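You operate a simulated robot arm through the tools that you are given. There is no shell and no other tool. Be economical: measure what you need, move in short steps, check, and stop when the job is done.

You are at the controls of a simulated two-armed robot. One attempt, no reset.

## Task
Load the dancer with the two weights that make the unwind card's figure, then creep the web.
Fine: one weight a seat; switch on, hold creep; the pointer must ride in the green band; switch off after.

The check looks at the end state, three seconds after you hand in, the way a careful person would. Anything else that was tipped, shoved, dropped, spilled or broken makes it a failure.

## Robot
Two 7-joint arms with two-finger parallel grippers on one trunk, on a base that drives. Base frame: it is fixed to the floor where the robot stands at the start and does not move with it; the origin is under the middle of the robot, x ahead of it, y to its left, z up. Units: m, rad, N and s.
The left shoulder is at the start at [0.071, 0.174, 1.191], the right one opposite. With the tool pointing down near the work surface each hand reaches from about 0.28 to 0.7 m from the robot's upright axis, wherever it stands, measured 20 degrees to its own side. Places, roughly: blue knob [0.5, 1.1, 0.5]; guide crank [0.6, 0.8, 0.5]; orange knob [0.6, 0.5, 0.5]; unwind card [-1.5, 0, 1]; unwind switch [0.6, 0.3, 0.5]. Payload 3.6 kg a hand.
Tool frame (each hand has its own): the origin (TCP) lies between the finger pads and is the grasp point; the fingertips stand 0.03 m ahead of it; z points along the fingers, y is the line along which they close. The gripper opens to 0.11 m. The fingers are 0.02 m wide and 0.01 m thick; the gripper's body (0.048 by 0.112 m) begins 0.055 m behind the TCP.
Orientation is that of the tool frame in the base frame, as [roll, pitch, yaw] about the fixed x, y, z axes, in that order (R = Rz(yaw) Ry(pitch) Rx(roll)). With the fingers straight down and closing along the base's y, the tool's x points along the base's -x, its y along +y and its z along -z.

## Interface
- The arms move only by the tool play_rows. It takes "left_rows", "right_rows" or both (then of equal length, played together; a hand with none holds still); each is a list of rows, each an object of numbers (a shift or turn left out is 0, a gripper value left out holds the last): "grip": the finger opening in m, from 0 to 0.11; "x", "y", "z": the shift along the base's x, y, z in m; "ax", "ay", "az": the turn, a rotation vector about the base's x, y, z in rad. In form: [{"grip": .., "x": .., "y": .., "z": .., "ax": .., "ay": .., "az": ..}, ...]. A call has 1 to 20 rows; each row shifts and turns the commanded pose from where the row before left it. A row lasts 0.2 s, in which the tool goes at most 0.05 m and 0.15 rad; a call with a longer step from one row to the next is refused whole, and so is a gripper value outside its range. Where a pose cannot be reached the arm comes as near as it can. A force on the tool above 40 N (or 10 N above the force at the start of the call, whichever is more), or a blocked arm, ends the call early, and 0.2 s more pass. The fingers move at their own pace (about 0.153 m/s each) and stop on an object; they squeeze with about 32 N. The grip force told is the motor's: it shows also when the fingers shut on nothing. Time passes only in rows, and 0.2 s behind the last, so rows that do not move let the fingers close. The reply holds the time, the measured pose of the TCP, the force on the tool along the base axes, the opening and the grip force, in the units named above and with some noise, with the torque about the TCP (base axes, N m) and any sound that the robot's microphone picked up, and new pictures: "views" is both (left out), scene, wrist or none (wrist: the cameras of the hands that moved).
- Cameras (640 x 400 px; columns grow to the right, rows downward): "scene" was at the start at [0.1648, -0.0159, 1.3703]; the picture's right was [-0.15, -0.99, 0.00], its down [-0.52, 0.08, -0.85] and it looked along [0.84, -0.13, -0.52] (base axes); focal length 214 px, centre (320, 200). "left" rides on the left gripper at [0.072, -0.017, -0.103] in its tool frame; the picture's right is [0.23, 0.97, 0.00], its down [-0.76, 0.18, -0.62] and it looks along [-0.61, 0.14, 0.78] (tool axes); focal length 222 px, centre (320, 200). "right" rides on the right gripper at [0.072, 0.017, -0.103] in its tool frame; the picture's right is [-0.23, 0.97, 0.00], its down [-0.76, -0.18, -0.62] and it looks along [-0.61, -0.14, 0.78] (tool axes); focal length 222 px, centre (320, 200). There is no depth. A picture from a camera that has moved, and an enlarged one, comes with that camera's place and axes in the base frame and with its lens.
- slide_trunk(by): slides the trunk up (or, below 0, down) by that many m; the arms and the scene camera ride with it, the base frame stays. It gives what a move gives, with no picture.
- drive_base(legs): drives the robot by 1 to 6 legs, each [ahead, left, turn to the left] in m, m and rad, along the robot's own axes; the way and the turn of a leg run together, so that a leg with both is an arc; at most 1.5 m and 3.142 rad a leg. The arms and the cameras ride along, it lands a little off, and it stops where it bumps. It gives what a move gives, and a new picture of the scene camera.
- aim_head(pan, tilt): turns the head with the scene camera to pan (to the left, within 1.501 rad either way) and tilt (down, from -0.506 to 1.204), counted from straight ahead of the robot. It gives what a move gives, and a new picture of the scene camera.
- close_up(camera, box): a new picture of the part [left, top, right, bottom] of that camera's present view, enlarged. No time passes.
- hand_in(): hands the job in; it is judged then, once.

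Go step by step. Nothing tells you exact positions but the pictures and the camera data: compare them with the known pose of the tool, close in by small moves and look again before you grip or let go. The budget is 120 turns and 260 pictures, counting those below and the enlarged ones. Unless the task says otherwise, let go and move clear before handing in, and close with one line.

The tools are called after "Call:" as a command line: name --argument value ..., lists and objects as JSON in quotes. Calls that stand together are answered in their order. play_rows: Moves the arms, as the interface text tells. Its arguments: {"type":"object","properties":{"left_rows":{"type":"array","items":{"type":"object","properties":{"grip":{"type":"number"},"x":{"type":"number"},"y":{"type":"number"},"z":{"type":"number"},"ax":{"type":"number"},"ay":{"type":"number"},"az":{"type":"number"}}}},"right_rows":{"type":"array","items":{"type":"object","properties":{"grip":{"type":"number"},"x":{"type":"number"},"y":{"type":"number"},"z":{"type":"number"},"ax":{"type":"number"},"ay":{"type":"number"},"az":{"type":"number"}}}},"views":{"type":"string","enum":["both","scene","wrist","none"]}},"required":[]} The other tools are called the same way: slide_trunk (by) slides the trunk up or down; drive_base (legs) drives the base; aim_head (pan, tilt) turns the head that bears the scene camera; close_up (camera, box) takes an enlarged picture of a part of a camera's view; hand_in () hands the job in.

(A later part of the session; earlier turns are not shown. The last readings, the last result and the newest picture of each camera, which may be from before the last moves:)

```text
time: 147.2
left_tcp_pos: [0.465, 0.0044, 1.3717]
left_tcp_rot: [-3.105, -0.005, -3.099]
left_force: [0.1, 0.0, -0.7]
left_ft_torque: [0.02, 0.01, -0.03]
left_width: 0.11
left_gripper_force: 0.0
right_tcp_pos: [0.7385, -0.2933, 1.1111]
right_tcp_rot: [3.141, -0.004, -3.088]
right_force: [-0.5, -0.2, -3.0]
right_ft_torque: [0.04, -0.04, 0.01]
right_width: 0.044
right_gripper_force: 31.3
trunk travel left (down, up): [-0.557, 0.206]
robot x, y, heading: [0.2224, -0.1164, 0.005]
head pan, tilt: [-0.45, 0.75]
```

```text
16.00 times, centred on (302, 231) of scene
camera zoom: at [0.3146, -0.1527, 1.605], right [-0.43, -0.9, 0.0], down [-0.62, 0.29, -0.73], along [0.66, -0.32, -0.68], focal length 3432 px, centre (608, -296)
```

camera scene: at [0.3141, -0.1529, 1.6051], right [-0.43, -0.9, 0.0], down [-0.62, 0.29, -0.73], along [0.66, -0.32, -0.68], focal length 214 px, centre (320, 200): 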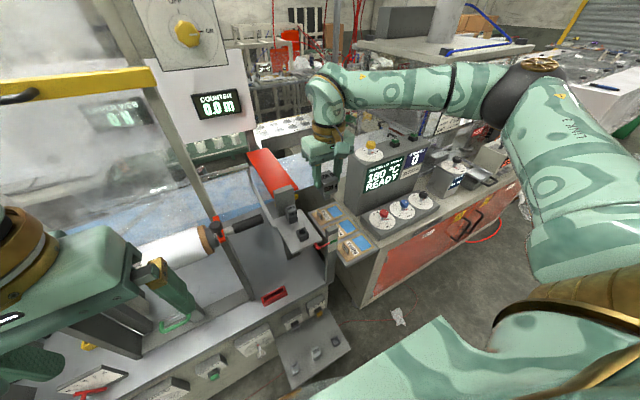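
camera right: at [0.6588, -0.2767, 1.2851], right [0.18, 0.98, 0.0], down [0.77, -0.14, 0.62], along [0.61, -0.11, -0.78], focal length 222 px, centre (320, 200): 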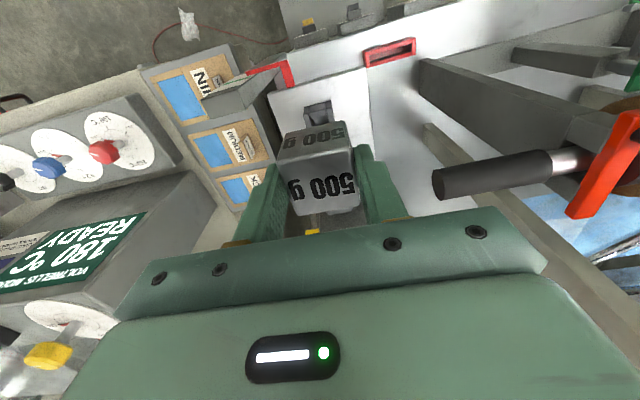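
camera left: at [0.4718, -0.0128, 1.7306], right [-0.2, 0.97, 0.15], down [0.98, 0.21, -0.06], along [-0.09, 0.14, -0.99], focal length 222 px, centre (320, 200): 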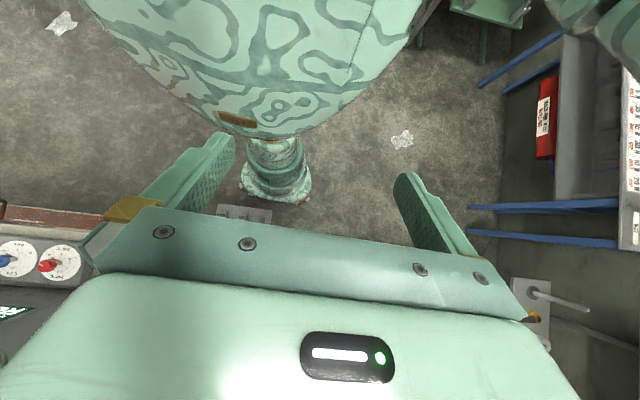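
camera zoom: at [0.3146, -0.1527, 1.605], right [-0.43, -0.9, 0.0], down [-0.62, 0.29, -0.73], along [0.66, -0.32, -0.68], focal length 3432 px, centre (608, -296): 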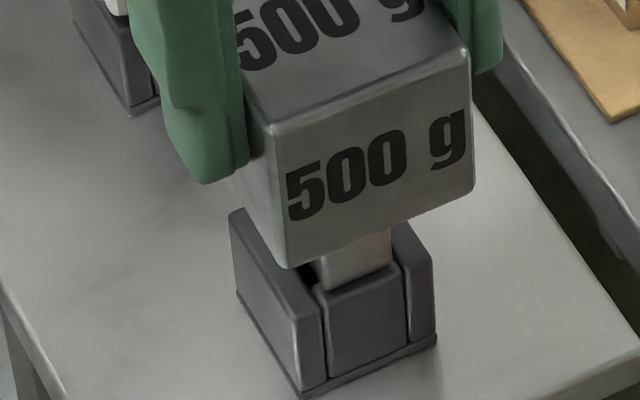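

The stem rests on the front wall rim with the tray dipped. I'll slide +x in sub-mm steps under this light contact; when it drops in, the tray springs up and the load on my hand returns to ~5 N.

Call:
play_rows --right_rows '[{"az": 0.03, "y": -0.0003}, {"x": 0.0007}, {}]' --views "none"

Call:
play_rows --right_rows '[{"x": 0.0005}, {}]' --views "none"

Call:
play_rows --right_rows '[{"x": 0.0005}, {}]' --views "none"

Call:
play_rows --right_rows '[{"x": 0.0005}, {}]' --views "none"

Call:
close_up --camera "scene" --box '[297, 226, 307, 236]'

```text
time: 147.9
left_tcp_pos: [0.4645, 0.0038, 1.373]
left_tcp_rot: [-3.106, -0.003, -3.101]
left_force: [-0.6, 0.3, 0.5]
left_ft_torque: [0.0, -0.01, 0.01]
left_width: 0.1101
left_gripper_force: 0.0
right_tcp_pos: [0.7386, -0.294, 1.11]
right_tcp_rot: [-3.138, -0.004, -3.06]
right_force: [-0.4, -0.8, -4.8]
right_ft_torque: [0.0, 0.03, -0.03]
right_width: 0.0438
right_gripper_force: 31.7
trunk travel left (down, up): [-0.557, 0.206]
robot x, y, heading: [0.2226, -0.1156, 0.003]
head pan, tilt: [-0.45, 0.75]
```

```text
time: 148.6
left_tcp_pos: [0.4643, 0.0038, 1.372]
left_tcp_rot: [-3.106, -0.002, -3.1]
left_force: [-0.1, -0.9, -0.8]
left_ft_torque: [0.02, -0.01, 0.02]
left_width: 0.11
left_gripper_force: 0.1
right_tcp_pos: [0.7401, -0.2941, 1.1105]
right_tcp_rot: [-3.14, -0.003, -3.06]
right_force: [0.6, -0.2, -4.5]
right_ft_torque: [0.01, 0.03, 0.01]
right_width: 0.0436
right_gripper_force: 32.1
trunk travel left (down, up): [-0.557, 0.206]
robot x, y, heading: [0.226, -0.1103, 0.009]
head pan, tilt: [-0.45, 0.75]
```

```text
time: 149.2
left_tcp_pos: [0.464, 0.0035, 1.3721]
left_tcp_rot: [-3.105, -0.003, -3.1]
left_force: [0.8, 0.7, 0.3]
left_ft_torque: [0.02, 0.0, 0.0]
left_width: 0.1101
left_gripper_force: 0.1
right_tcp_pos: [0.7407, -0.2948, 1.1107]
right_tcp_rot: [-3.14, -0.004, -3.06]
right_force: [0.1, -0.6, -4.0]
right_ft_torque: [-0.02, 0.01, 0.01]
right_width: 0.0436
right_gripper_force: 32.1
trunk travel left (down, up): [-0.557, 0.206]
robot x, y, heading: [0.2228, -0.1157, 0.003]
head pan, tilt: [-0.45, 0.75]
```

```text
time: 149.8
left_tcp_pos: [0.4644, 0.0042, 1.3724]
left_tcp_rot: [-3.105, -0.001, -3.101]
left_force: [0.1, 0.0, -0.2]
left_ft_torque: [0.0, -0.02, -0.01]
left_width: 0.1099
left_gripper_force: 0.0
right_tcp_pos: [0.7415, -0.294, 1.1111]
right_tcp_rot: [-3.137, -0.003, -3.061]
right_force: [-0.4, 0.4, -3.2]
right_ft_torque: [0.02, 0.05, 0.0]
right_width: 0.0436
right_gripper_force: 32.4
trunk travel left (down, up): [-0.557, 0.206]
robot x, y, heading: [0.2245, -0.1161, -0.001]
head pan, tilt: [-0.45, 0.75]
```

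```text
16.00 times, centred on (302, 231) of scene
camera zoom: at [0.3144, -0.1528, 1.605], right [-0.43, -0.9, 0.0], down [-0.62, 0.29, -0.73], along [0.66, -0.32, -0.68], focal length 3432 px, centre (608, -296)
```

zoom: 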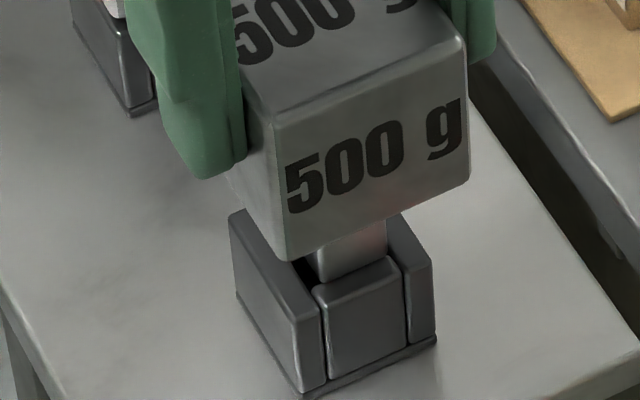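

Call:
close_up --camera "scene" --box '[280, 195, 312, 240]'

Call:
close_up --camera "right" --box '[260, 80, 380, 170]'

```text
8.89 times, centred on (296, 218) of scene
camera zoom: at [0.3144, -0.1528, 1.605], right [-0.43, -0.9, 0.0], down [-0.62, 0.29, -0.73], along [0.66, -0.32, -0.68], focal length 1906 px, centre (533, 44)
```

zoom: 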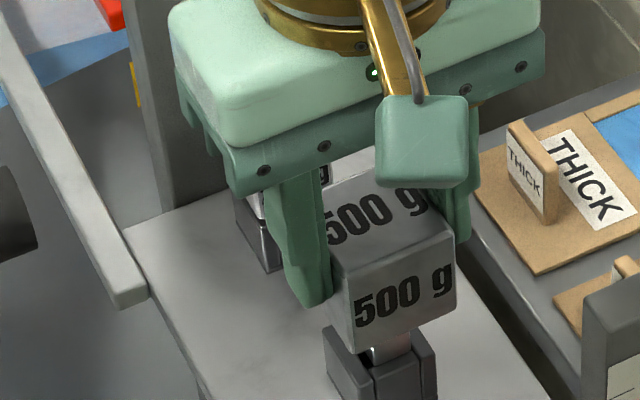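

```text
4.44 times, centred on (320, 125) of right
camera zoom: at [0.6678, -0.2822, 1.2145], right [0.15, 0.99, 0.0], down [0.78, -0.11, 0.62], along [0.61, -0.09, -0.78], focal length 987 px, centre (320, 533)
```

zoom: 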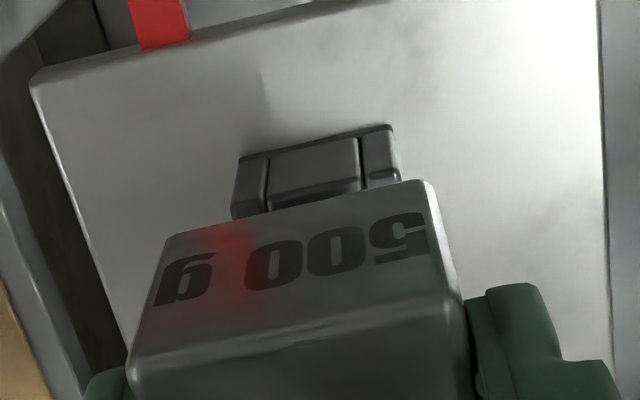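

Call:
play_rows --right_rows '[{"y": 0.0008}, {}]' --views "none"

Call:
close_up --camera "scene" --box '[297, 226, 307, 236]'

Call:
play_rows --right_rows '[{"x": -0.0008}, {}]' --views "none"

Call:
close_up --camera "scene" --box '[297, 226, 307, 236]'

```text
time: 150.3
left_tcp_pos: [0.4652, 0.0044, 1.3727]
left_tcp_rot: [-3.105, -0.002, -3.1]
left_force: [-0.3, 0.6, -0.6]
left_ft_torque: [-0.01, 0.0, 0.05]
left_width: 0.1101
left_gripper_force: 0.1
right_tcp_pos: [0.7426, -0.2936, 1.1103]
right_tcp_rot: [-3.14, -0.004, -3.059]
right_force: [0.4, -0.6, -4.4]
right_ft_torque: [-0.06, 0.0, -0.01]
right_width: 0.0438
right_gripper_force: 32.0
trunk travel left (down, up): [-0.557, 0.206]
robot x, y, heading: [0.2238, -0.1157, 0.004]
head pan, tilt: [-0.45, 0.75]
```

```text
16.00 times, centred on (302, 231) of scene
camera zoom: at [0.3145, -0.1528, 1.605], right [-0.43, -0.9, 0.0], down [-0.62, 0.29, -0.73], along [0.66, -0.32, -0.68], focal length 3432 px, centre (608, -296)
```

zoom: 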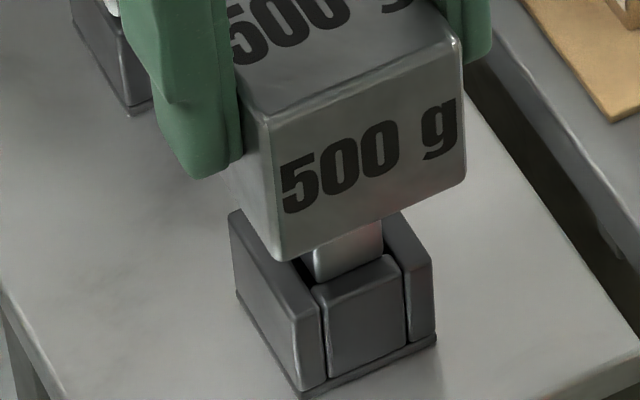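

```text
time: 150.9
left_tcp_pos: [0.4649, 0.0043, 1.3726]
left_tcp_rot: [-3.106, -0.003, -3.099]
left_force: [0.1, 0.1, -0.4]
left_ft_torque: [0.0, 0.0, -0.01]
left_width: 0.1102
left_gripper_force: 0.0
right_tcp_pos: [0.7406, -0.2929, 1.1123]
right_tcp_rot: [-3.138, -0.003, -3.06]
right_force: [0.1, 0.8, -3.9]
right_ft_torque: [0.03, 0.04, -0.02]
right_width: 0.0435
right_gripper_force: 32.3
trunk travel left (down, up): [-0.557, 0.206]
robot x, y, heading: [0.2238, -0.1158, 0.006]
head pan, tilt: [-0.45, 0.75]
```

```text
16.00 times, centred on (302, 231) of scene
camera zoom: at [0.3145, -0.1527, 1.605], right [-0.43, -0.9, 0.0], down [-0.62, 0.29, -0.73], along [0.66, -0.32, -0.68], focal length 3432 px, centre (608, -296)
```

zoom: 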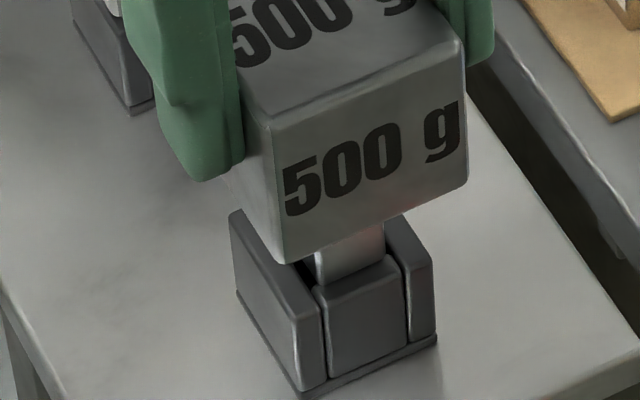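

Call:
play_rows --right_rows '[{"x": 0.001, "y": 0.0006}, {}]' --views "none"

Call:
close_up --camera "scene" --box '[297, 226, 307, 236]'

Call:
play_rows --right_rows '[{"x": 0.001}, {}]' --views "none"

Call:
close_up --camera "scene" --box '[297, 226, 307, 236]'

```text
time: 151.6
left_tcp_pos: [0.4653, 0.0039, 1.3722]
left_tcp_rot: [-3.103, -0.001, -3.1]
left_force: [0.3, 0.4, -0.4]
left_ft_torque: [0.01, 0.02, 0.02]
left_width: 0.1099
left_gripper_force: 0.0
right_tcp_pos: [0.7427, -0.2923, 1.1127]
right_tcp_rot: [-3.141, -0.004, -3.059]
right_force: [0.1, -0.3, -3.7]
right_ft_torque: [-0.03, 0.05, 0.02]
right_width: 0.0436
right_gripper_force: 31.8
trunk travel left (down, up): [-0.557, 0.206]
robot x, y, heading: [0.221, -0.1133, 0.0]
head pan, tilt: [-0.45, 0.75]
```

```text
16.00 times, centred on (302, 231) of scene
camera zoom: at [0.3145, -0.1528, 1.605], right [-0.43, -0.9, 0.0], down [-0.62, 0.29, -0.73], along [0.66, -0.32, -0.68], focal length 3432 px, centre (608, -296)
```

zoom: 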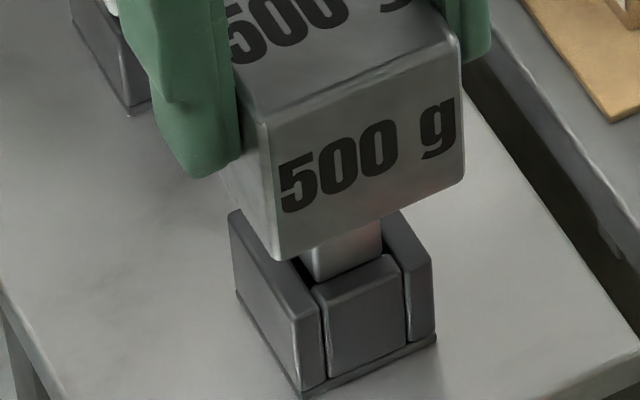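

```text
time: 152.2
left_tcp_pos: [0.4644, 0.0036, 1.3721]
left_tcp_rot: [-3.105, -0.001, -3.1]
left_force: [0.3, 0.1, 0.1]
left_ft_torque: [0.0, 0.01, -0.05]
left_width: 0.1101
left_gripper_force: 0.1
right_tcp_pos: [0.7431, -0.2922, 1.1111]
right_tcp_rot: [-3.139, -0.003, -3.059]
right_force: [0.0, -0.1, -3.5]
right_ft_torque: [0.01, 0.0, -0.01]
right_width: 0.0438
right_gripper_force: 32.2
trunk travel left (down, up): [-0.557, 0.206]
robot x, y, heading: [0.2262, -0.1171, 0.006]
head pan, tilt: [-0.45, 0.75]
```

```text
16.00 times, centred on (302, 231) of scene
camera zoom: at [0.3145, -0.1528, 1.605], right [-0.43, -0.9, 0.0], down [-0.62, 0.29, -0.73], along [0.66, -0.32, -0.68], focal length 3432 px, centre (608, -296)
```

zoom: 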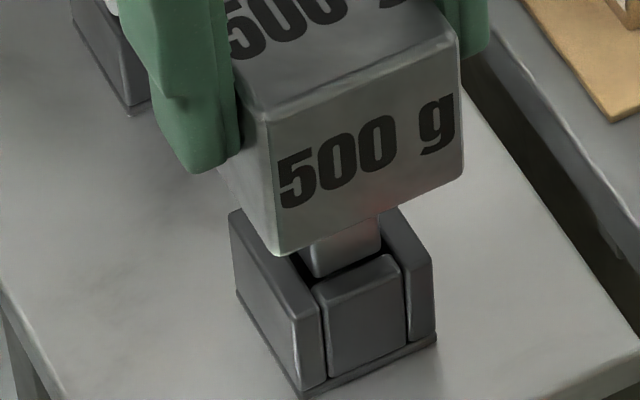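

Correct combination seems: front gap ~7 px and centred laterally. I lift, set that (x −0.8 mm, y −1.1 mm), and lower.

Call:
play_rows --right_rows '[{"z": 0.008}, {"x": -0.0008, "y": -0.0011}, {}, {"z": -0.003}, {"z": -0.003}, {"z": -0.002}, {"z": -0.001}, {}]' --views "none"

Call:
close_up --camera "scene" --box '[297, 226, 307, 236]'

```text
time: 153.9
left_tcp_pos: [0.4646, 0.0043, 1.373]
left_tcp_rot: [-3.105, -0.001, -3.098]
left_force: [0.4, 0.0, 0.3]
left_ft_torque: [-0.01, 0.01, -0.01]
left_width: 0.1102
left_gripper_force: 0.1
right_tcp_pos: [0.7413, -0.2937, 1.1096]
right_tcp_rot: [-3.139, -0.005, -3.058]
right_force: [-1.0, 1.6, -3.7]
right_ft_torque: [0.04, -0.02, -0.01]
right_width: 0.0436
right_gripper_force: 31.4
trunk travel left (down, up): [-0.557, 0.206]
robot x, y, heading: [0.223, -0.116, -0.0]
head pan, tilt: [-0.45, 0.75]
```

```text
16.00 times, centred on (302, 231) of scene
camera zoom: at [0.3145, -0.1527, 1.605], right [-0.43, -0.9, 0.0], down [-0.62, 0.29, -0.73], along [0.66, -0.32, -0.68], focal length 3432 px, centre (608, -296)
```

zoom: 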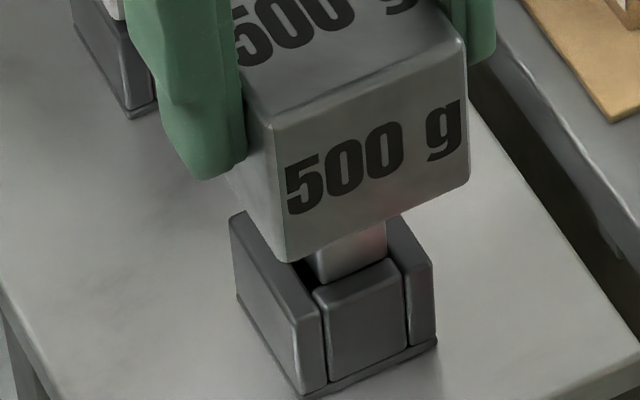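

The stem sits ~2–3 mm in the chamfered mouth, so it's a close fit. I let the tray take more of the load by lowering further, which should self-centre it.

Call:
play_rows --right_rows '[{"z": -0.003}, {"z": -0.003}, {"z": -0.003}, {}]' --views "none"

Call:
play_rows --right_rows '[{"z": -0.003}, {"z": -0.003}, {"z": -0.003}, {}]' --views "none"

Call:
close_up --camera "scene" --box '[292, 222, 316, 246]'

```text
time: 154.9
left_tcp_pos: [0.4655, 0.0047, 1.3713]
left_tcp_rot: [-3.105, -0.004, -3.099]
left_force: [0.1, 0.1, -0.7]
left_ft_torque: [-0.02, -0.02, -0.02]
left_width: 0.11
left_gripper_force: 0.0
right_tcp_pos: [0.7416, -0.2938, 1.1011]
right_tcp_rot: [-3.141, -0.003, -3.06]
right_force: [0.8, 0.2, -3.4]
right_ft_torque: [-0.01, -0.06, -0.02]
right_width: 0.0436
right_gripper_force: 32.0
trunk travel left (down, up): [-0.557, 0.206]
robot x, y, heading: [0.2239, -0.1151, 0.004]
head pan, tilt: [-0.45, 0.75]
```

```text
time: 155.9
left_tcp_pos: [0.466, 0.0039, 1.3739]
left_tcp_rot: [-3.103, -0.002, -3.099]
left_force: [-1.0, 0.5, -0.1]
left_ft_torque: [-0.01, -0.03, 0.02]
left_width: 0.1098
left_gripper_force: 0.2
right_tcp_pos: [0.7413, -0.2936, 1.0914]
right_tcp_rot: [-3.138, -0.004, -3.059]
right_force: [-0.2, 0.6, -1.0]
right_ft_torque: [0.05, 0.04, 0.0]
right_width: 0.0437
right_gripper_force: 32.2
trunk travel left (down, up): [-0.557, 0.206]
robot x, y, heading: [0.2242, -0.1155, 0.006]
head pan, tilt: [-0.45, 0.75]
```

```text
16.00 times, centred on (304, 234) of scene
camera zoom: at [0.3141, -0.1526, 1.6051], right [-0.43, -0.9, 0.0], down [-0.62, 0.29, -0.73], along [0.66, -0.32, -0.68], focal length 3432 px, centre (576, -344)
```

zoom: 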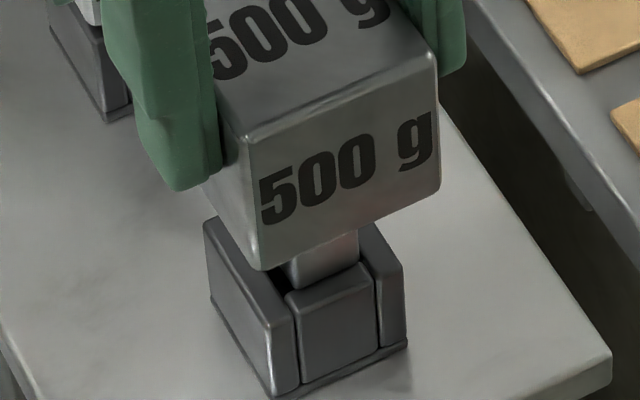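

Call:
play_rows --right_rows '[{"y": -0.0008}, {}]' --views "none"

Call:
play_rows --right_rows '[{"y": -0.0008}, {}]' --views "none"

Call:
close_up --camera "scene" --box '[292, 222, 316, 246]'

```text
time: 156.6
left_tcp_pos: [0.4645, 0.0056, 1.3717]
left_tcp_rot: [-3.105, -0.002, -3.099]
left_force: [0.8, -0.4, -0.1]
left_ft_torque: [0.02, 0.01, 0.01]
left_width: 0.1099
left_gripper_force: 0.0
right_tcp_pos: [0.7409, -0.2933, 1.0913]
right_tcp_rot: [-3.14, -0.004, -3.059]
right_force: [-0.2, 0.7, -0.7]
right_ft_torque: [0.11, 0.1, 0.04]
right_width: 0.0437
right_gripper_force: 32.6
trunk travel left (down, up): [-0.557, 0.206]
robot x, y, heading: [0.2219, -0.1147, 0.003]
head pan, tilt: [-0.45, 0.75]
```

```text
time: 157.2
left_tcp_pos: [0.4648, 0.0037, 1.3726]
left_tcp_rot: [-3.103, 0.0, -3.1]
left_force: [-0.3, 0.1, -0.3]
left_ft_torque: [0.03, 0.02, 0.0]
left_width: 0.1098
left_gripper_force: 0.1
right_tcp_pos: [0.7425, -0.2951, 1.0913]
right_tcp_rot: [-3.141, -0.003, -3.059]
right_force: [-0.4, 0.7, -1.1]
right_ft_torque: [0.11, -0.03, 0.0]
right_width: 0.0438
right_gripper_force: 31.9
trunk travel left (down, up): [-0.557, 0.206]
robot x, y, heading: [0.2212, -0.1134, 0.002]
head pan, tilt: [-0.45, 0.75]
```

```text
16.00 times, centred on (304, 234) of scene
camera zoom: at [0.3142, -0.1523, 1.6051], right [-0.43, -0.9, 0.0], down [-0.62, 0.29, -0.73], along [0.66, -0.32, -0.68], focal length 3432 px, centre (576, -344)
```

zoom: 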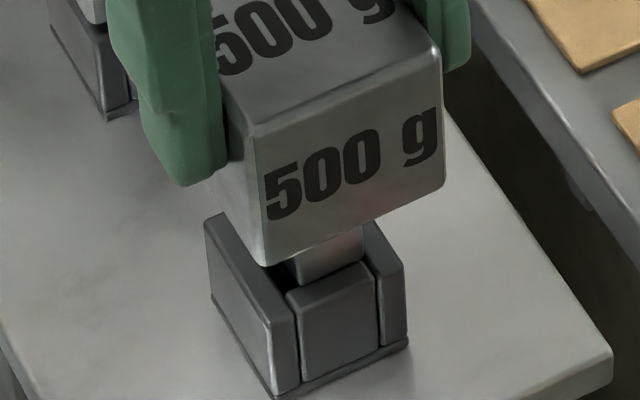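

Call:
play_rows --right_rows '[{"x": 0.0008}, {}]' --views "none"

Call:
play_rows --right_rows '[{"x": 0.0008}, {}]' --views "none"

Call:
play_rows --right_rows '[{"x": 0.0008}, {}]' --views "none"

Call:
close_up --camera "scene" --box '[292, 222, 316, 246]'

```text
time: 157.8
left_tcp_pos: [0.4644, 0.0044, 1.3733]
left_tcp_rot: [-3.105, -0.002, -3.1]
left_force: [-0.2, 0.9, 0.9]
left_ft_torque: [-0.02, -0.01, 0.0]
left_width: 0.1101
left_gripper_force: 0.0
right_tcp_pos: [0.7441, -0.2967, 1.092]
right_tcp_rot: [-3.141, -0.003, -3.06]
right_force: [-1.1, 0.9, -1.4]
right_ft_torque: [0.02, 0.11, -0.06]
right_width: 0.0439
right_gripper_force: 32.0
trunk travel left (down, up): [-0.557, 0.206]
robot x, y, heading: [0.2241, -0.1137, 0.0]
head pan, tilt: [-0.45, 0.75]
```

```text
time: 158.3
left_tcp_pos: [0.4649, 0.0038, 1.372]
left_tcp_rot: [-3.105, -0.001, -3.099]
left_force: [-0.1, -0.7, 0.8]
left_ft_torque: [-0.02, 0.0, -0.03]
left_width: 0.1099
left_gripper_force: 0.0
right_tcp_pos: [0.7423, -0.2962, 1.0921]
right_tcp_rot: [-3.14, -0.004, -3.06]
right_force: [-2.3, 0.3, -0.1]
right_ft_torque: [-0.04, 0.04, -0.01]
right_width: 0.0437
right_gripper_force: 31.8
trunk travel left (down, up): [-0.557, 0.206]
robot x, y, heading: [0.2198, -0.1137, 0.001]
head pan, tilt: [-0.45, 0.75]
```

```text
time: 158.9
left_tcp_pos: [0.4649, 0.0036, 1.3721]
left_tcp_rot: [-3.105, -0.001, -3.099]
left_force: [-0.3, 0.4, 0.1]
left_ft_torque: [-0.01, 0.01, 0.0]
left_width: 0.1102
left_gripper_force: 0.1
right_tcp_pos: [0.7436, -0.2958, 1.0925]
right_tcp_rot: [-3.14, -0.005, -3.06]
right_force: [-1.6, -0.1, -1.1]
right_ft_torque: [-0.01, 0.12, 0.01]
right_width: 0.0437
right_gripper_force: 31.7
trunk travel left (down, up): [-0.557, 0.206]
robot x, y, heading: [0.2169, -0.1131, 0.004]
head pan, tilt: [-0.45, 0.75]
```

```text
16.00 times, centred on (304, 234) of scene
camera zoom: at [0.3139, -0.1527, 1.6051], right [-0.43, -0.9, 0.0], down [-0.62, 0.29, -0.73], along [0.66, -0.32, -0.68], focal length 3432 px, centre (576, -344)
```

zoom: 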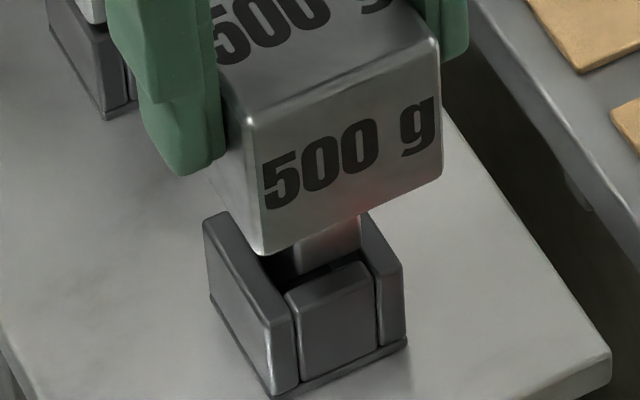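

There's now a sideways force from the far wall, so the stem is in the mouth. I centre x back 1.2 mm and bring the left wrist camera round to get a second viewpoint of the cup.

Call:
play_rows --right_rows '[{"x": -0.0012}, {}, {}, {}, {}, {}, {}, {}, {}]' --left_rows '[{"az": -0.11, "x": 0.014, "y": -0.014, "z": -0.012}, {"az": -0.11, "x": 0.014, "y": -0.014, "z": -0.012}, {"az": -0.11, "x": 0.014, "y": -0.014, "z": -0.012}, {"az": -0.11, "x": 0.014, "y": -0.014, "z": -0.012}, {"az": -0.11, "x": 0.014, "y": -0.014, "z": -0.012}, {"az": -0.11, "x": 0.014, "y": -0.014, "z": -0.012}, {"az": -0.11, "x": 0.014, "y": -0.014, "z": -0.012}, {"az": -0.11, "x": 0.012, "y": -0.012, "z": -0.01}, {}]' --views "both"

```text
time: 160.9
left_tcp_pos: [0.576, -0.1082, 1.2779]
left_tcp_rot: [-3.103, -0.001, 2.302]
left_force: [-0.1, 0.5, -0.7]
left_ft_torque: [-0.04, 0.0, -0.01]
left_width: 0.1103
left_gripper_force: 0.0
right_tcp_pos: [0.7427, -0.2961, 1.093]
right_tcp_rot: [-3.139, -0.003, -3.059]
right_force: [1.1, -0.5, -0.9]
right_ft_torque: [-0.01, -0.13, 0.03]
right_width: 0.0436
right_gripper_force: 31.9
trunk travel left (down, up): [-0.557, 0.206]
robot x, y, heading: [0.2203, -0.1139, 0.003]
head pan, tilt: [-0.45, 0.75]
camera scene: at [0.3143, -0.1524, 1.6051], right [-0.43, -0.9, 0.0], down [-0.62, 0.29, -0.73], along [0.66, -0.32, -0.68], focal length 214 px, centre (320, 200)
camera right: at [0.6698, -0.2839, 1.1961], right [0.15, 0.99, 0.0], down [0.78, -0.11, 0.62], along [0.61, -0.09, -0.78], focal length 222 px, centre (320, 200)
camera left: at [0.5173, -0.0628, 1.3816], right [0.57, 0.82, -0.04], down [0.66, -0.43, 0.61], along [0.49, -0.38, -0.79], focal length 222 px, centre (320, 200)
```

scene: 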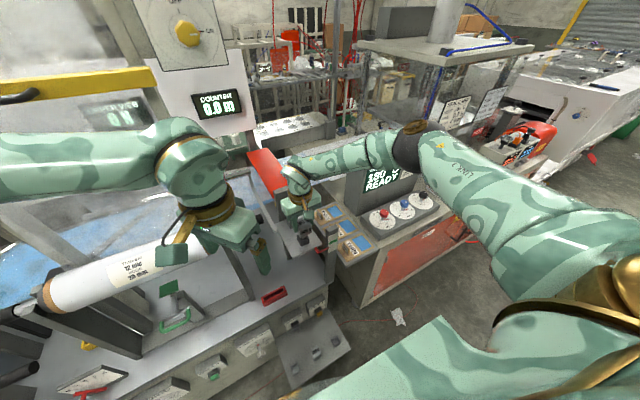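
right: 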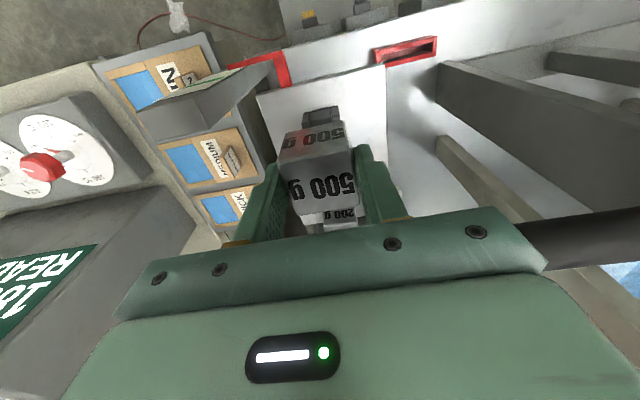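
left: 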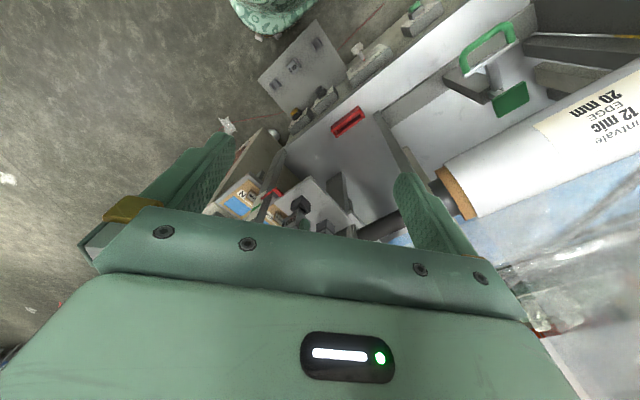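

Call:
close_up --camera "left" --box '[280, 185, 330, 235]'

Call:
close_up --camera "scene" --box '[292, 222, 316, 246]'

```text
8.00 times, centred on (305, 210) of left
camera zoom: at [0.5173, -0.0628, 1.3816], right [0.57, 0.82, -0.04], down [0.66, -0.43, 0.61], along [0.49, -0.38, -0.79], focal length 1777 px, centre (440, 120)
```

zoom: 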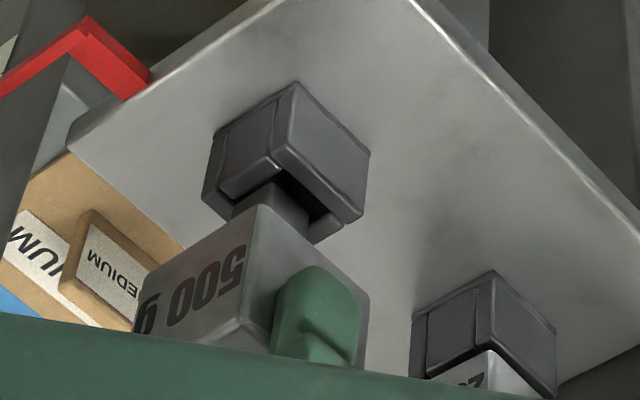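

```text
16.00 times, centred on (304, 234) of scene
camera zoom: at [0.3143, -0.1524, 1.6051], right [-0.43, -0.9, 0.0], down [-0.62, 0.29, -0.73], along [0.66, -0.32, -0.68], focal length 3432 px, centre (576, -344)
```

zoom: 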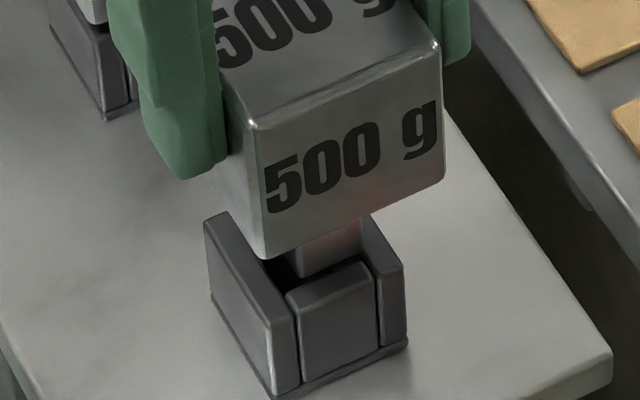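

Call:
close_up --camera "left" --box '[303, 201, 327, 219]'

Call:
close_up --camera "left" --box '[300, 203, 316, 215]'

```text
16.00 times, centred on (315, 210) of left
camera zoom: at [0.5173, -0.0628, 1.3816], right [0.57, 0.82, -0.04], down [0.66, -0.43, 0.61], along [0.49, -0.38, -0.79], focal length 3554 px, centre (400, 40)
```

zoom: 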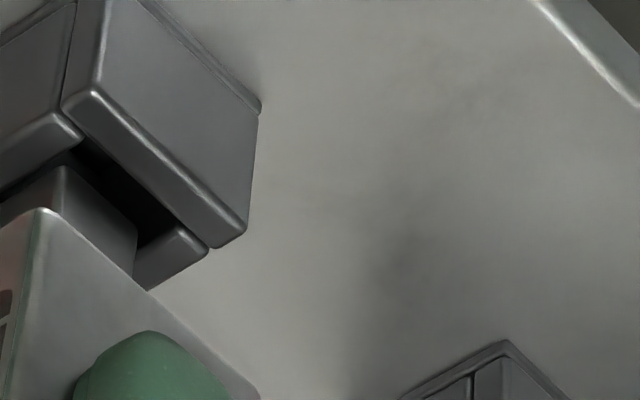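

```text
16.00 times, centred on (308, 209) of left
camera zoom: at [0.5173, -0.0628, 1.3816], right [0.57, 0.82, -0.04], down [0.66, -0.43, 0.61], along [0.49, -0.38, -0.79], focal length 3554 px, centre (512, 56)
```

zoom: 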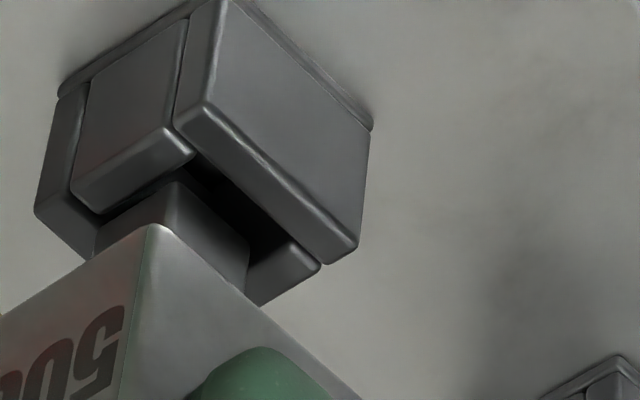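

The left camera shows it clearly: the stem stands too far right (−y) by about 3 mm in the cup mouth. I lift clear, shift +y 2.7 mm, and recheck with the left camera.

Call:
play_rows --right_rows '[{"z": 0.01}, {"z": 0.01}, {"z": 0.006}, {"y": 0.0027}, {}]' --views "none"

Call:
close_up --camera "left" --box '[300, 203, 316, 215]'

Call:
close_up --camera "scene" --box '[297, 226, 307, 236]'

```text
time: 162.2
left_tcp_pos: [0.5753, -0.1069, 1.2772]
left_tcp_rot: [-3.103, -0.001, 2.303]
left_force: [0.5, 0.3, 0.4]
left_ft_torque: [0.0, 0.01, 0.01]
left_width: 0.1101
left_gripper_force: 0.0
right_tcp_pos: [0.7431, -0.2927, 1.1178]
right_tcp_rot: [-3.14, -0.004, -3.059]
right_force: [-0.5, -0.1, -5.0]
right_ft_torque: [0.0, 0.0, -0.01]
right_width: 0.0436
right_gripper_force: 31.5
trunk travel left (down, up): [-0.557, 0.206]
robot x, y, heading: [0.2269, -0.1151, -0.001]
head pan, tilt: [-0.45, 0.75]
```

```text
16.00 times, centred on (308, 209) of left
camera zoom: at [0.5173, -0.0632, 1.3817], right [0.57, 0.82, -0.04], down [0.66, -0.43, 0.61], along [0.49, -0.37, -0.79], focal length 3554 px, centre (512, 56)
```

zoom: 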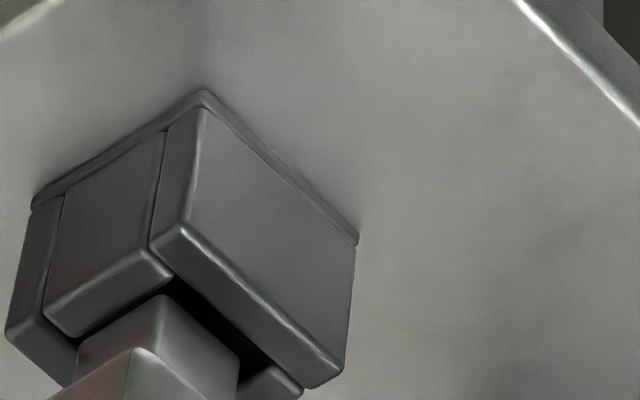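

```text
16.00 times, centred on (302, 231) of scene
camera zoom: at [0.3147, -0.153, 1.605], right [-0.43, -0.9, 0.0], down [-0.62, 0.29, -0.73], along [0.66, -0.32, -0.68], focal length 3432 px, centre (608, -296)
```

zoom: 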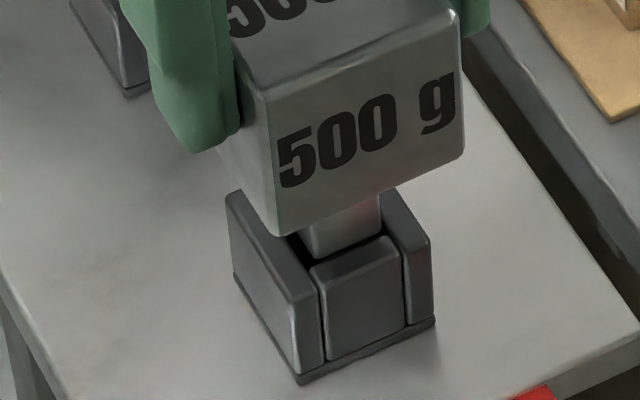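

Call:
play_rows --right_rows '[{"x": 0.0016, "y": 0.0008}, {}, {"z": -0.002}, {"z": -0.002}, {"z": -0.002}, {}]' --views "none"

Call:
close_up --camera "left" --box '[300, 206, 316, 218]'

Call:
close_up --camera "scene" --box '[297, 226, 307, 236]'

```text
time: 163.6
left_tcp_pos: [0.5746, -0.1062, 1.2784]
left_tcp_rot: [-3.103, -0.004, 2.305]
left_force: [-0.5, 0.5, 0.7]
left_ft_torque: [0.01, 0.0, -0.01]
left_width: 0.11
left_gripper_force: 0.0
right_tcp_pos: [0.7461, -0.2938, 1.1109]
right_tcp_rot: [-3.141, -0.001, -3.06]
right_force: [-0.1, 0.0, -3.9]
right_ft_torque: [-0.01, 0.01, 0.01]
right_width: 0.044
right_gripper_force: 32.0
trunk travel left (down, up): [-0.557, 0.206]
robot x, y, heading: [0.2196, -0.1176, 0.004]
head pan, tilt: [-0.45, 0.75]
```

```text
16.00 times, centred on (308, 212) of left
camera zoom: at [0.5174, -0.0631, 1.3817], right [0.57, 0.82, -0.04], down [0.66, -0.43, 0.61], along [0.49, -0.38, -0.79], focal length 3554 px, centre (512, 8)
```

zoom: 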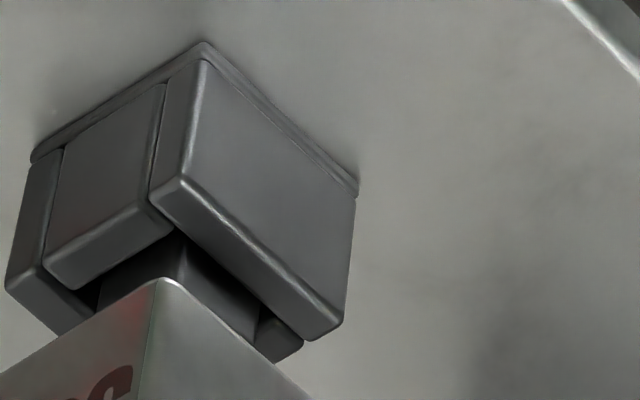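

```text
16.00 times, centred on (302, 231) of scene
camera zoom: at [0.3147, -0.1529, 1.605], right [-0.43, -0.9, 0.0], down [-0.62, 0.29, -0.73], along [0.66, -0.32, -0.68], focal length 3432 px, centre (608, -296)
```

zoom: 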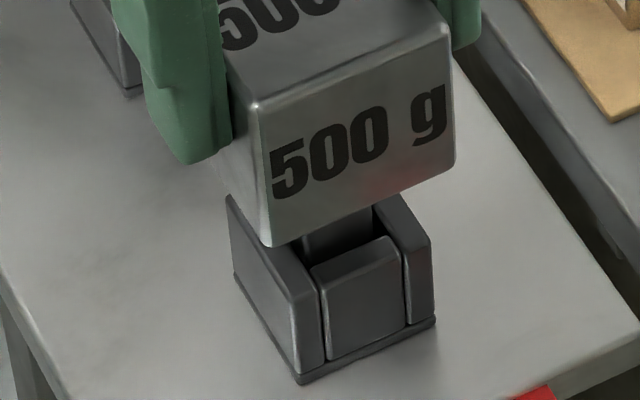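

It's in: the tray didn't dip and the walls now hide the stem. I lower on to the seat.

Call:
play_rows --right_rows '[{"z": -0.003}, {"z": -0.003}, {"z": -0.003}, {}]' --views "none"

Call:
close_up --camera "scene" --box '[297, 226, 307, 236]'

```text
time: 164.6
left_tcp_pos: [0.5758, -0.107, 1.2779]
left_tcp_rot: [-3.103, -0.001, 2.304]
left_force: [0.4, 0.5, -1.0]
left_ft_torque: [0.01, -0.02, -0.02]
left_width: 0.1097
left_gripper_force: 0.0
right_tcp_pos: [0.7449, -0.2925, 1.1022]
right_tcp_rot: [-3.139, -0.003, -3.059]
right_force: [-1.3, 0.5, -5.0]
right_ft_torque: [-0.03, 0.0, 0.05]
right_width: 0.0437
right_gripper_force: 31.8
trunk travel left (down, up): [-0.557, 0.206]
robot x, y, heading: [0.2234, -0.1154, -0.001]
head pan, tilt: [-0.45, 0.75]
```

```text
16.00 times, centred on (302, 231) of scene
camera zoom: at [0.3147, -0.1529, 1.605], right [-0.43, -0.9, 0.0], down [-0.62, 0.29, -0.73], along [0.66, -0.32, -0.68], focal length 3432 px, centre (608, -296)
```

zoom: 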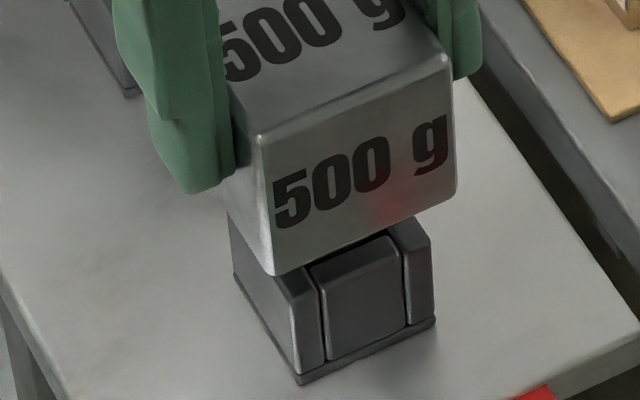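

Call:
play_rows --right_rows '[{"z": -0.003}, {"z": -0.003}, {"z": -0.004}, {"z": -0.004}, {"z": -0.004}, {}]' --views "none"

Call:
play_rows --right_rows '[{"z": -0.004}, {"z": -0.003}, {"z": -0.003}, {}]' --views "none"

Call:
close_up --camera "scene" --box '[280, 210, 340, 260]'

```text
time: 165.9
left_tcp_pos: [0.5768, -0.107, 1.2778]
left_tcp_rot: [-3.104, -0.002, 2.305]
left_force: [-0.3, 0.2, -0.1]
left_ft_torque: [0.02, 0.0, 0.0]
left_width: 0.1099
left_gripper_force: 0.1
right_tcp_pos: [0.7443, -0.2914, 1.0843]
right_tcp_rot: [-3.139, -0.004, -3.06]
right_force: [-0.2, -0.1, -4.2]
right_ft_torque: [0.03, -0.03, 0.0]
right_width: 0.0438
right_gripper_force: 31.8
trunk travel left (down, up): [-0.557, 0.206]
robot x, y, heading: [0.226, -0.1137, 0.004]
head pan, tilt: [-0.45, 0.75]
```

```text
time: 166.9
left_tcp_pos: [0.5734, -0.1071, 1.2779]
left_tcp_rot: [-3.101, -0.001, 2.305]
left_force: [1.0, 1.0, -0.4]
left_ft_torque: [-0.02, -0.01, 0.01]
left_width: 0.1101
left_gripper_force: 0.0
right_tcp_pos: [0.7452, -0.2916, 1.0757]
right_tcp_rot: [-3.141, -0.004, -3.06]
right_force: [0.0, -1.5, -1.4]
right_ft_torque: [-0.01, 0.03, 0.0]
right_width: 0.0435
right_gripper_force: 32.2
trunk travel left (down, up): [-0.557, 0.206]
robot x, y, heading: [0.2217, -0.1158, 0.004]
head pan, tilt: [-0.45, 0.75]
```

```text
8.00 times, centred on (310, 235) of scene
camera zoom: at [0.3143, -0.1529, 1.6051], right [-0.43, -0.9, 0.0], down [-0.62, 0.29, -0.73], along [0.66, -0.32, -0.68], focal length 1716 px, centre (400, -80)
```

zoom: 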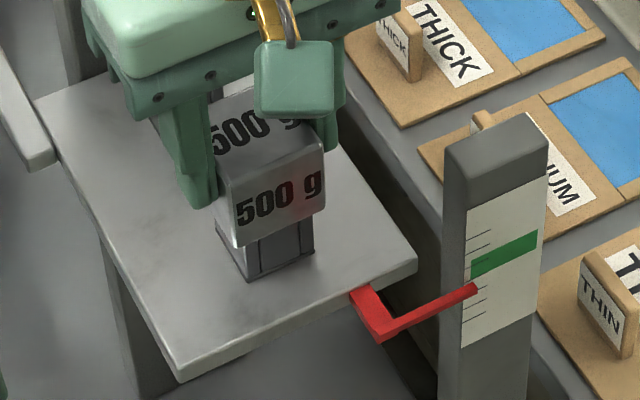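

The 500 g is seated and the tray carries most of it. I open the fingers and rise straight up.

Call:
play_rows --right_rows '[{"z": -0.003}, {"grip": 0.06}, {}, {}, {"z": 0.02}, {"z": 0.03}, {"z": 0.04}, {"z": 0.04}, {}]' --views "none"

Call:
close_up --camera "scene" --box '[260, 190, 340, 260]'

```text
time: 168.9
left_tcp_pos: [0.575, -0.1068, 1.2783]
left_tcp_rot: [-3.105, -0.003, 2.304]
left_force: [0.3, -0.5, 0.6]
left_ft_torque: [0.03, -0.01, 0.0]
left_width: 0.1101
left_gripper_force: 0.0
right_tcp_pos: [0.7457, -0.2938, 1.2016]
right_tcp_rot: [-3.139, -0.004, -3.06]
right_force: [-0.4, -0.1, -1.1]
right_ft_torque: [0.0, -0.01, 0.04]
right_width: 0.0601
right_gripper_force: 0.2
trunk travel left (down, up): [-0.557, 0.206]
robot x, y, heading: [0.2179, -0.1172, 0.003]
head pan, tilt: [-0.45, 0.75]
```

```text
5.71 times, centred on (300, 225) of scene
camera zoom: at [0.3146, -0.1528, 1.605], right [-0.43, -0.9, 0.0], down [-0.62, 0.29, -0.73], along [0.66, -0.32, -0.68], focal length 1226 px, centre (434, 57)
```

zoom: 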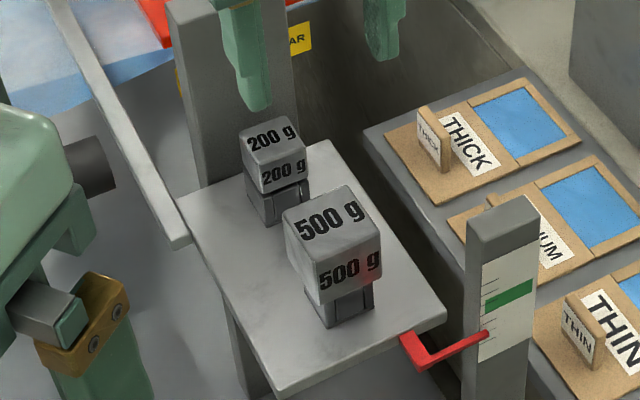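

Both weights sit in their seats. Next: the unwind switch and the CREEP button. I retract both arms and back out.

Call:
play_rows --right_rows '[{"z": 0.03}, {"z": 0.02, "x": -0.03}, {"x": -0.04}, {"x": -0.04}, {"x": -0.04}, {"x": -0.04}, {"x": -0.02}, {}]' --left_rows '[{"az": 0.13, "x": -0.014, "y": 0.014, "z": 0.012}, {"az": 0.13, "x": -0.014, "y": 0.014, "z": 0.012}, {"az": 0.13, "x": -0.014, "y": 0.014, "z": 0.012}, {"az": 0.13, "x": -0.014, "y": 0.02, "z": 0.012}, {"az": 0.13, "x": -0.014, "y": 0.02, "z": 0.012}, {"az": 0.13, "x": -0.014, "y": 0.02, "z": 0.012}, {"az": 0.1, "x": -0.02, "y": 0.03}, {}]' --views "none"

Call:
drive_base --legs '[[-0.25, 0.115, 0]]'

Call:
aim_head --pan 0.1 --tilt 0.8

```text
time: 170.8
left_tcp_pos: [0.4687, 0.0279, 1.3501]
left_tcp_rot: [-3.105, -0.003, -3.097]
left_force: [0.1, -0.5, -0.2]
left_ft_torque: [0.01, 0.02, 0.01]
left_width: 0.1102
left_gripper_force: 0.0
right_tcp_pos: [0.538, -0.2932, 1.2516]
right_tcp_rot: [3.141, -0.003, -3.061]
right_force: [0.1, 0.2, 0.2]
right_ft_torque: [-0.01, 0.02, 0.01]
right_width: 0.0599
right_gripper_force: 0.1
trunk travel left (down, up): [-0.557, 0.206]
robot x, y, heading: [0.2253, -0.1149, 0.002]
head pan, tilt: [-0.45, 0.75]
```

```text
time: 172.7
left_tcp_pos: [0.2136, 0.1416, 1.3502]
left_tcp_rot: [-3.104, -0.001, -3.098]
left_force: [-1.0, 0.8, 1.0]
left_ft_torque: [0.01, 0.02, -0.01]
left_width: 0.1101
left_gripper_force: 0.1
right_tcp_pos: [0.2827, -0.178, 1.2525]
right_tcp_rot: [-3.14, -0.003, -3.058]
right_force: [-0.3, 0.6, -0.6]
right_ft_torque: [0.03, 0.01, 0.0]
right_width: 0.0602
right_gripper_force: 0.0
trunk travel left (down, up): [-0.557, 0.206]
robot x, y, heading: [-0.0317, 0.0014, 0.007]
head pan, tilt: [-0.45, 0.75]
camera scene: at [0.0594, -0.0386, 1.605], right [-0.43, -0.9, 0.0], down [-0.62, 0.29, -0.73], along [0.66, -0.31, -0.68], focal length 214 px, centre (320, 200)
```

scene: 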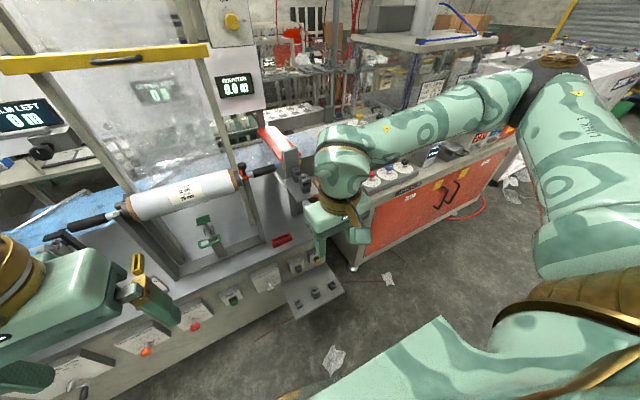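

```text
time: 173.7
left_tcp_pos: [0.2138, 0.1436, 1.3508]
left_tcp_rot: [-3.104, -0.004, -3.099]
left_force: [-0.1, 0.7, -0.1]
left_ft_torque: [0.01, 0.0, -0.03]
left_width: 0.11
left_gripper_force: 0.1
right_tcp_pos: [0.2814, -0.1777, 1.2526]
right_tcp_rot: [-3.14, -0.003, -3.058]
right_force: [-0.3, -0.3, -1.2]
right_ft_torque: [0.02, -0.01, -0.01]
right_width: 0.06
right_gripper_force: 0.1
trunk travel left (down, up): [-0.557, 0.206]
robot x, y, heading: [-0.0336, -0.0022, 0.011]
head pan, tilt: [0.099, 0.799]
camera scene: at [0.065, 0.0053, 1.6011], right [0.1, -0.99, 0.0], down [-0.71, -0.07, -0.7], along [0.69, 0.07, -0.72], focal length 214 px, centre (320, 200)
```

scene: 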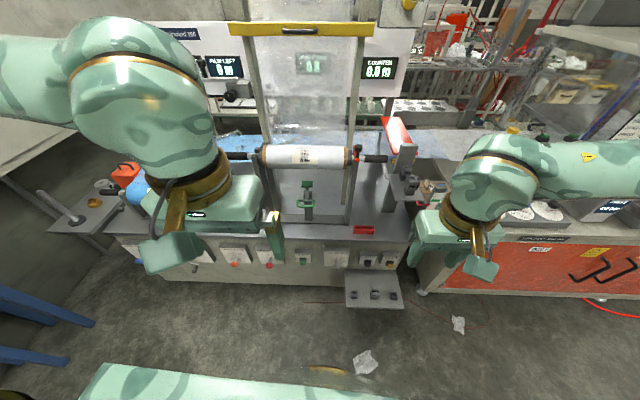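

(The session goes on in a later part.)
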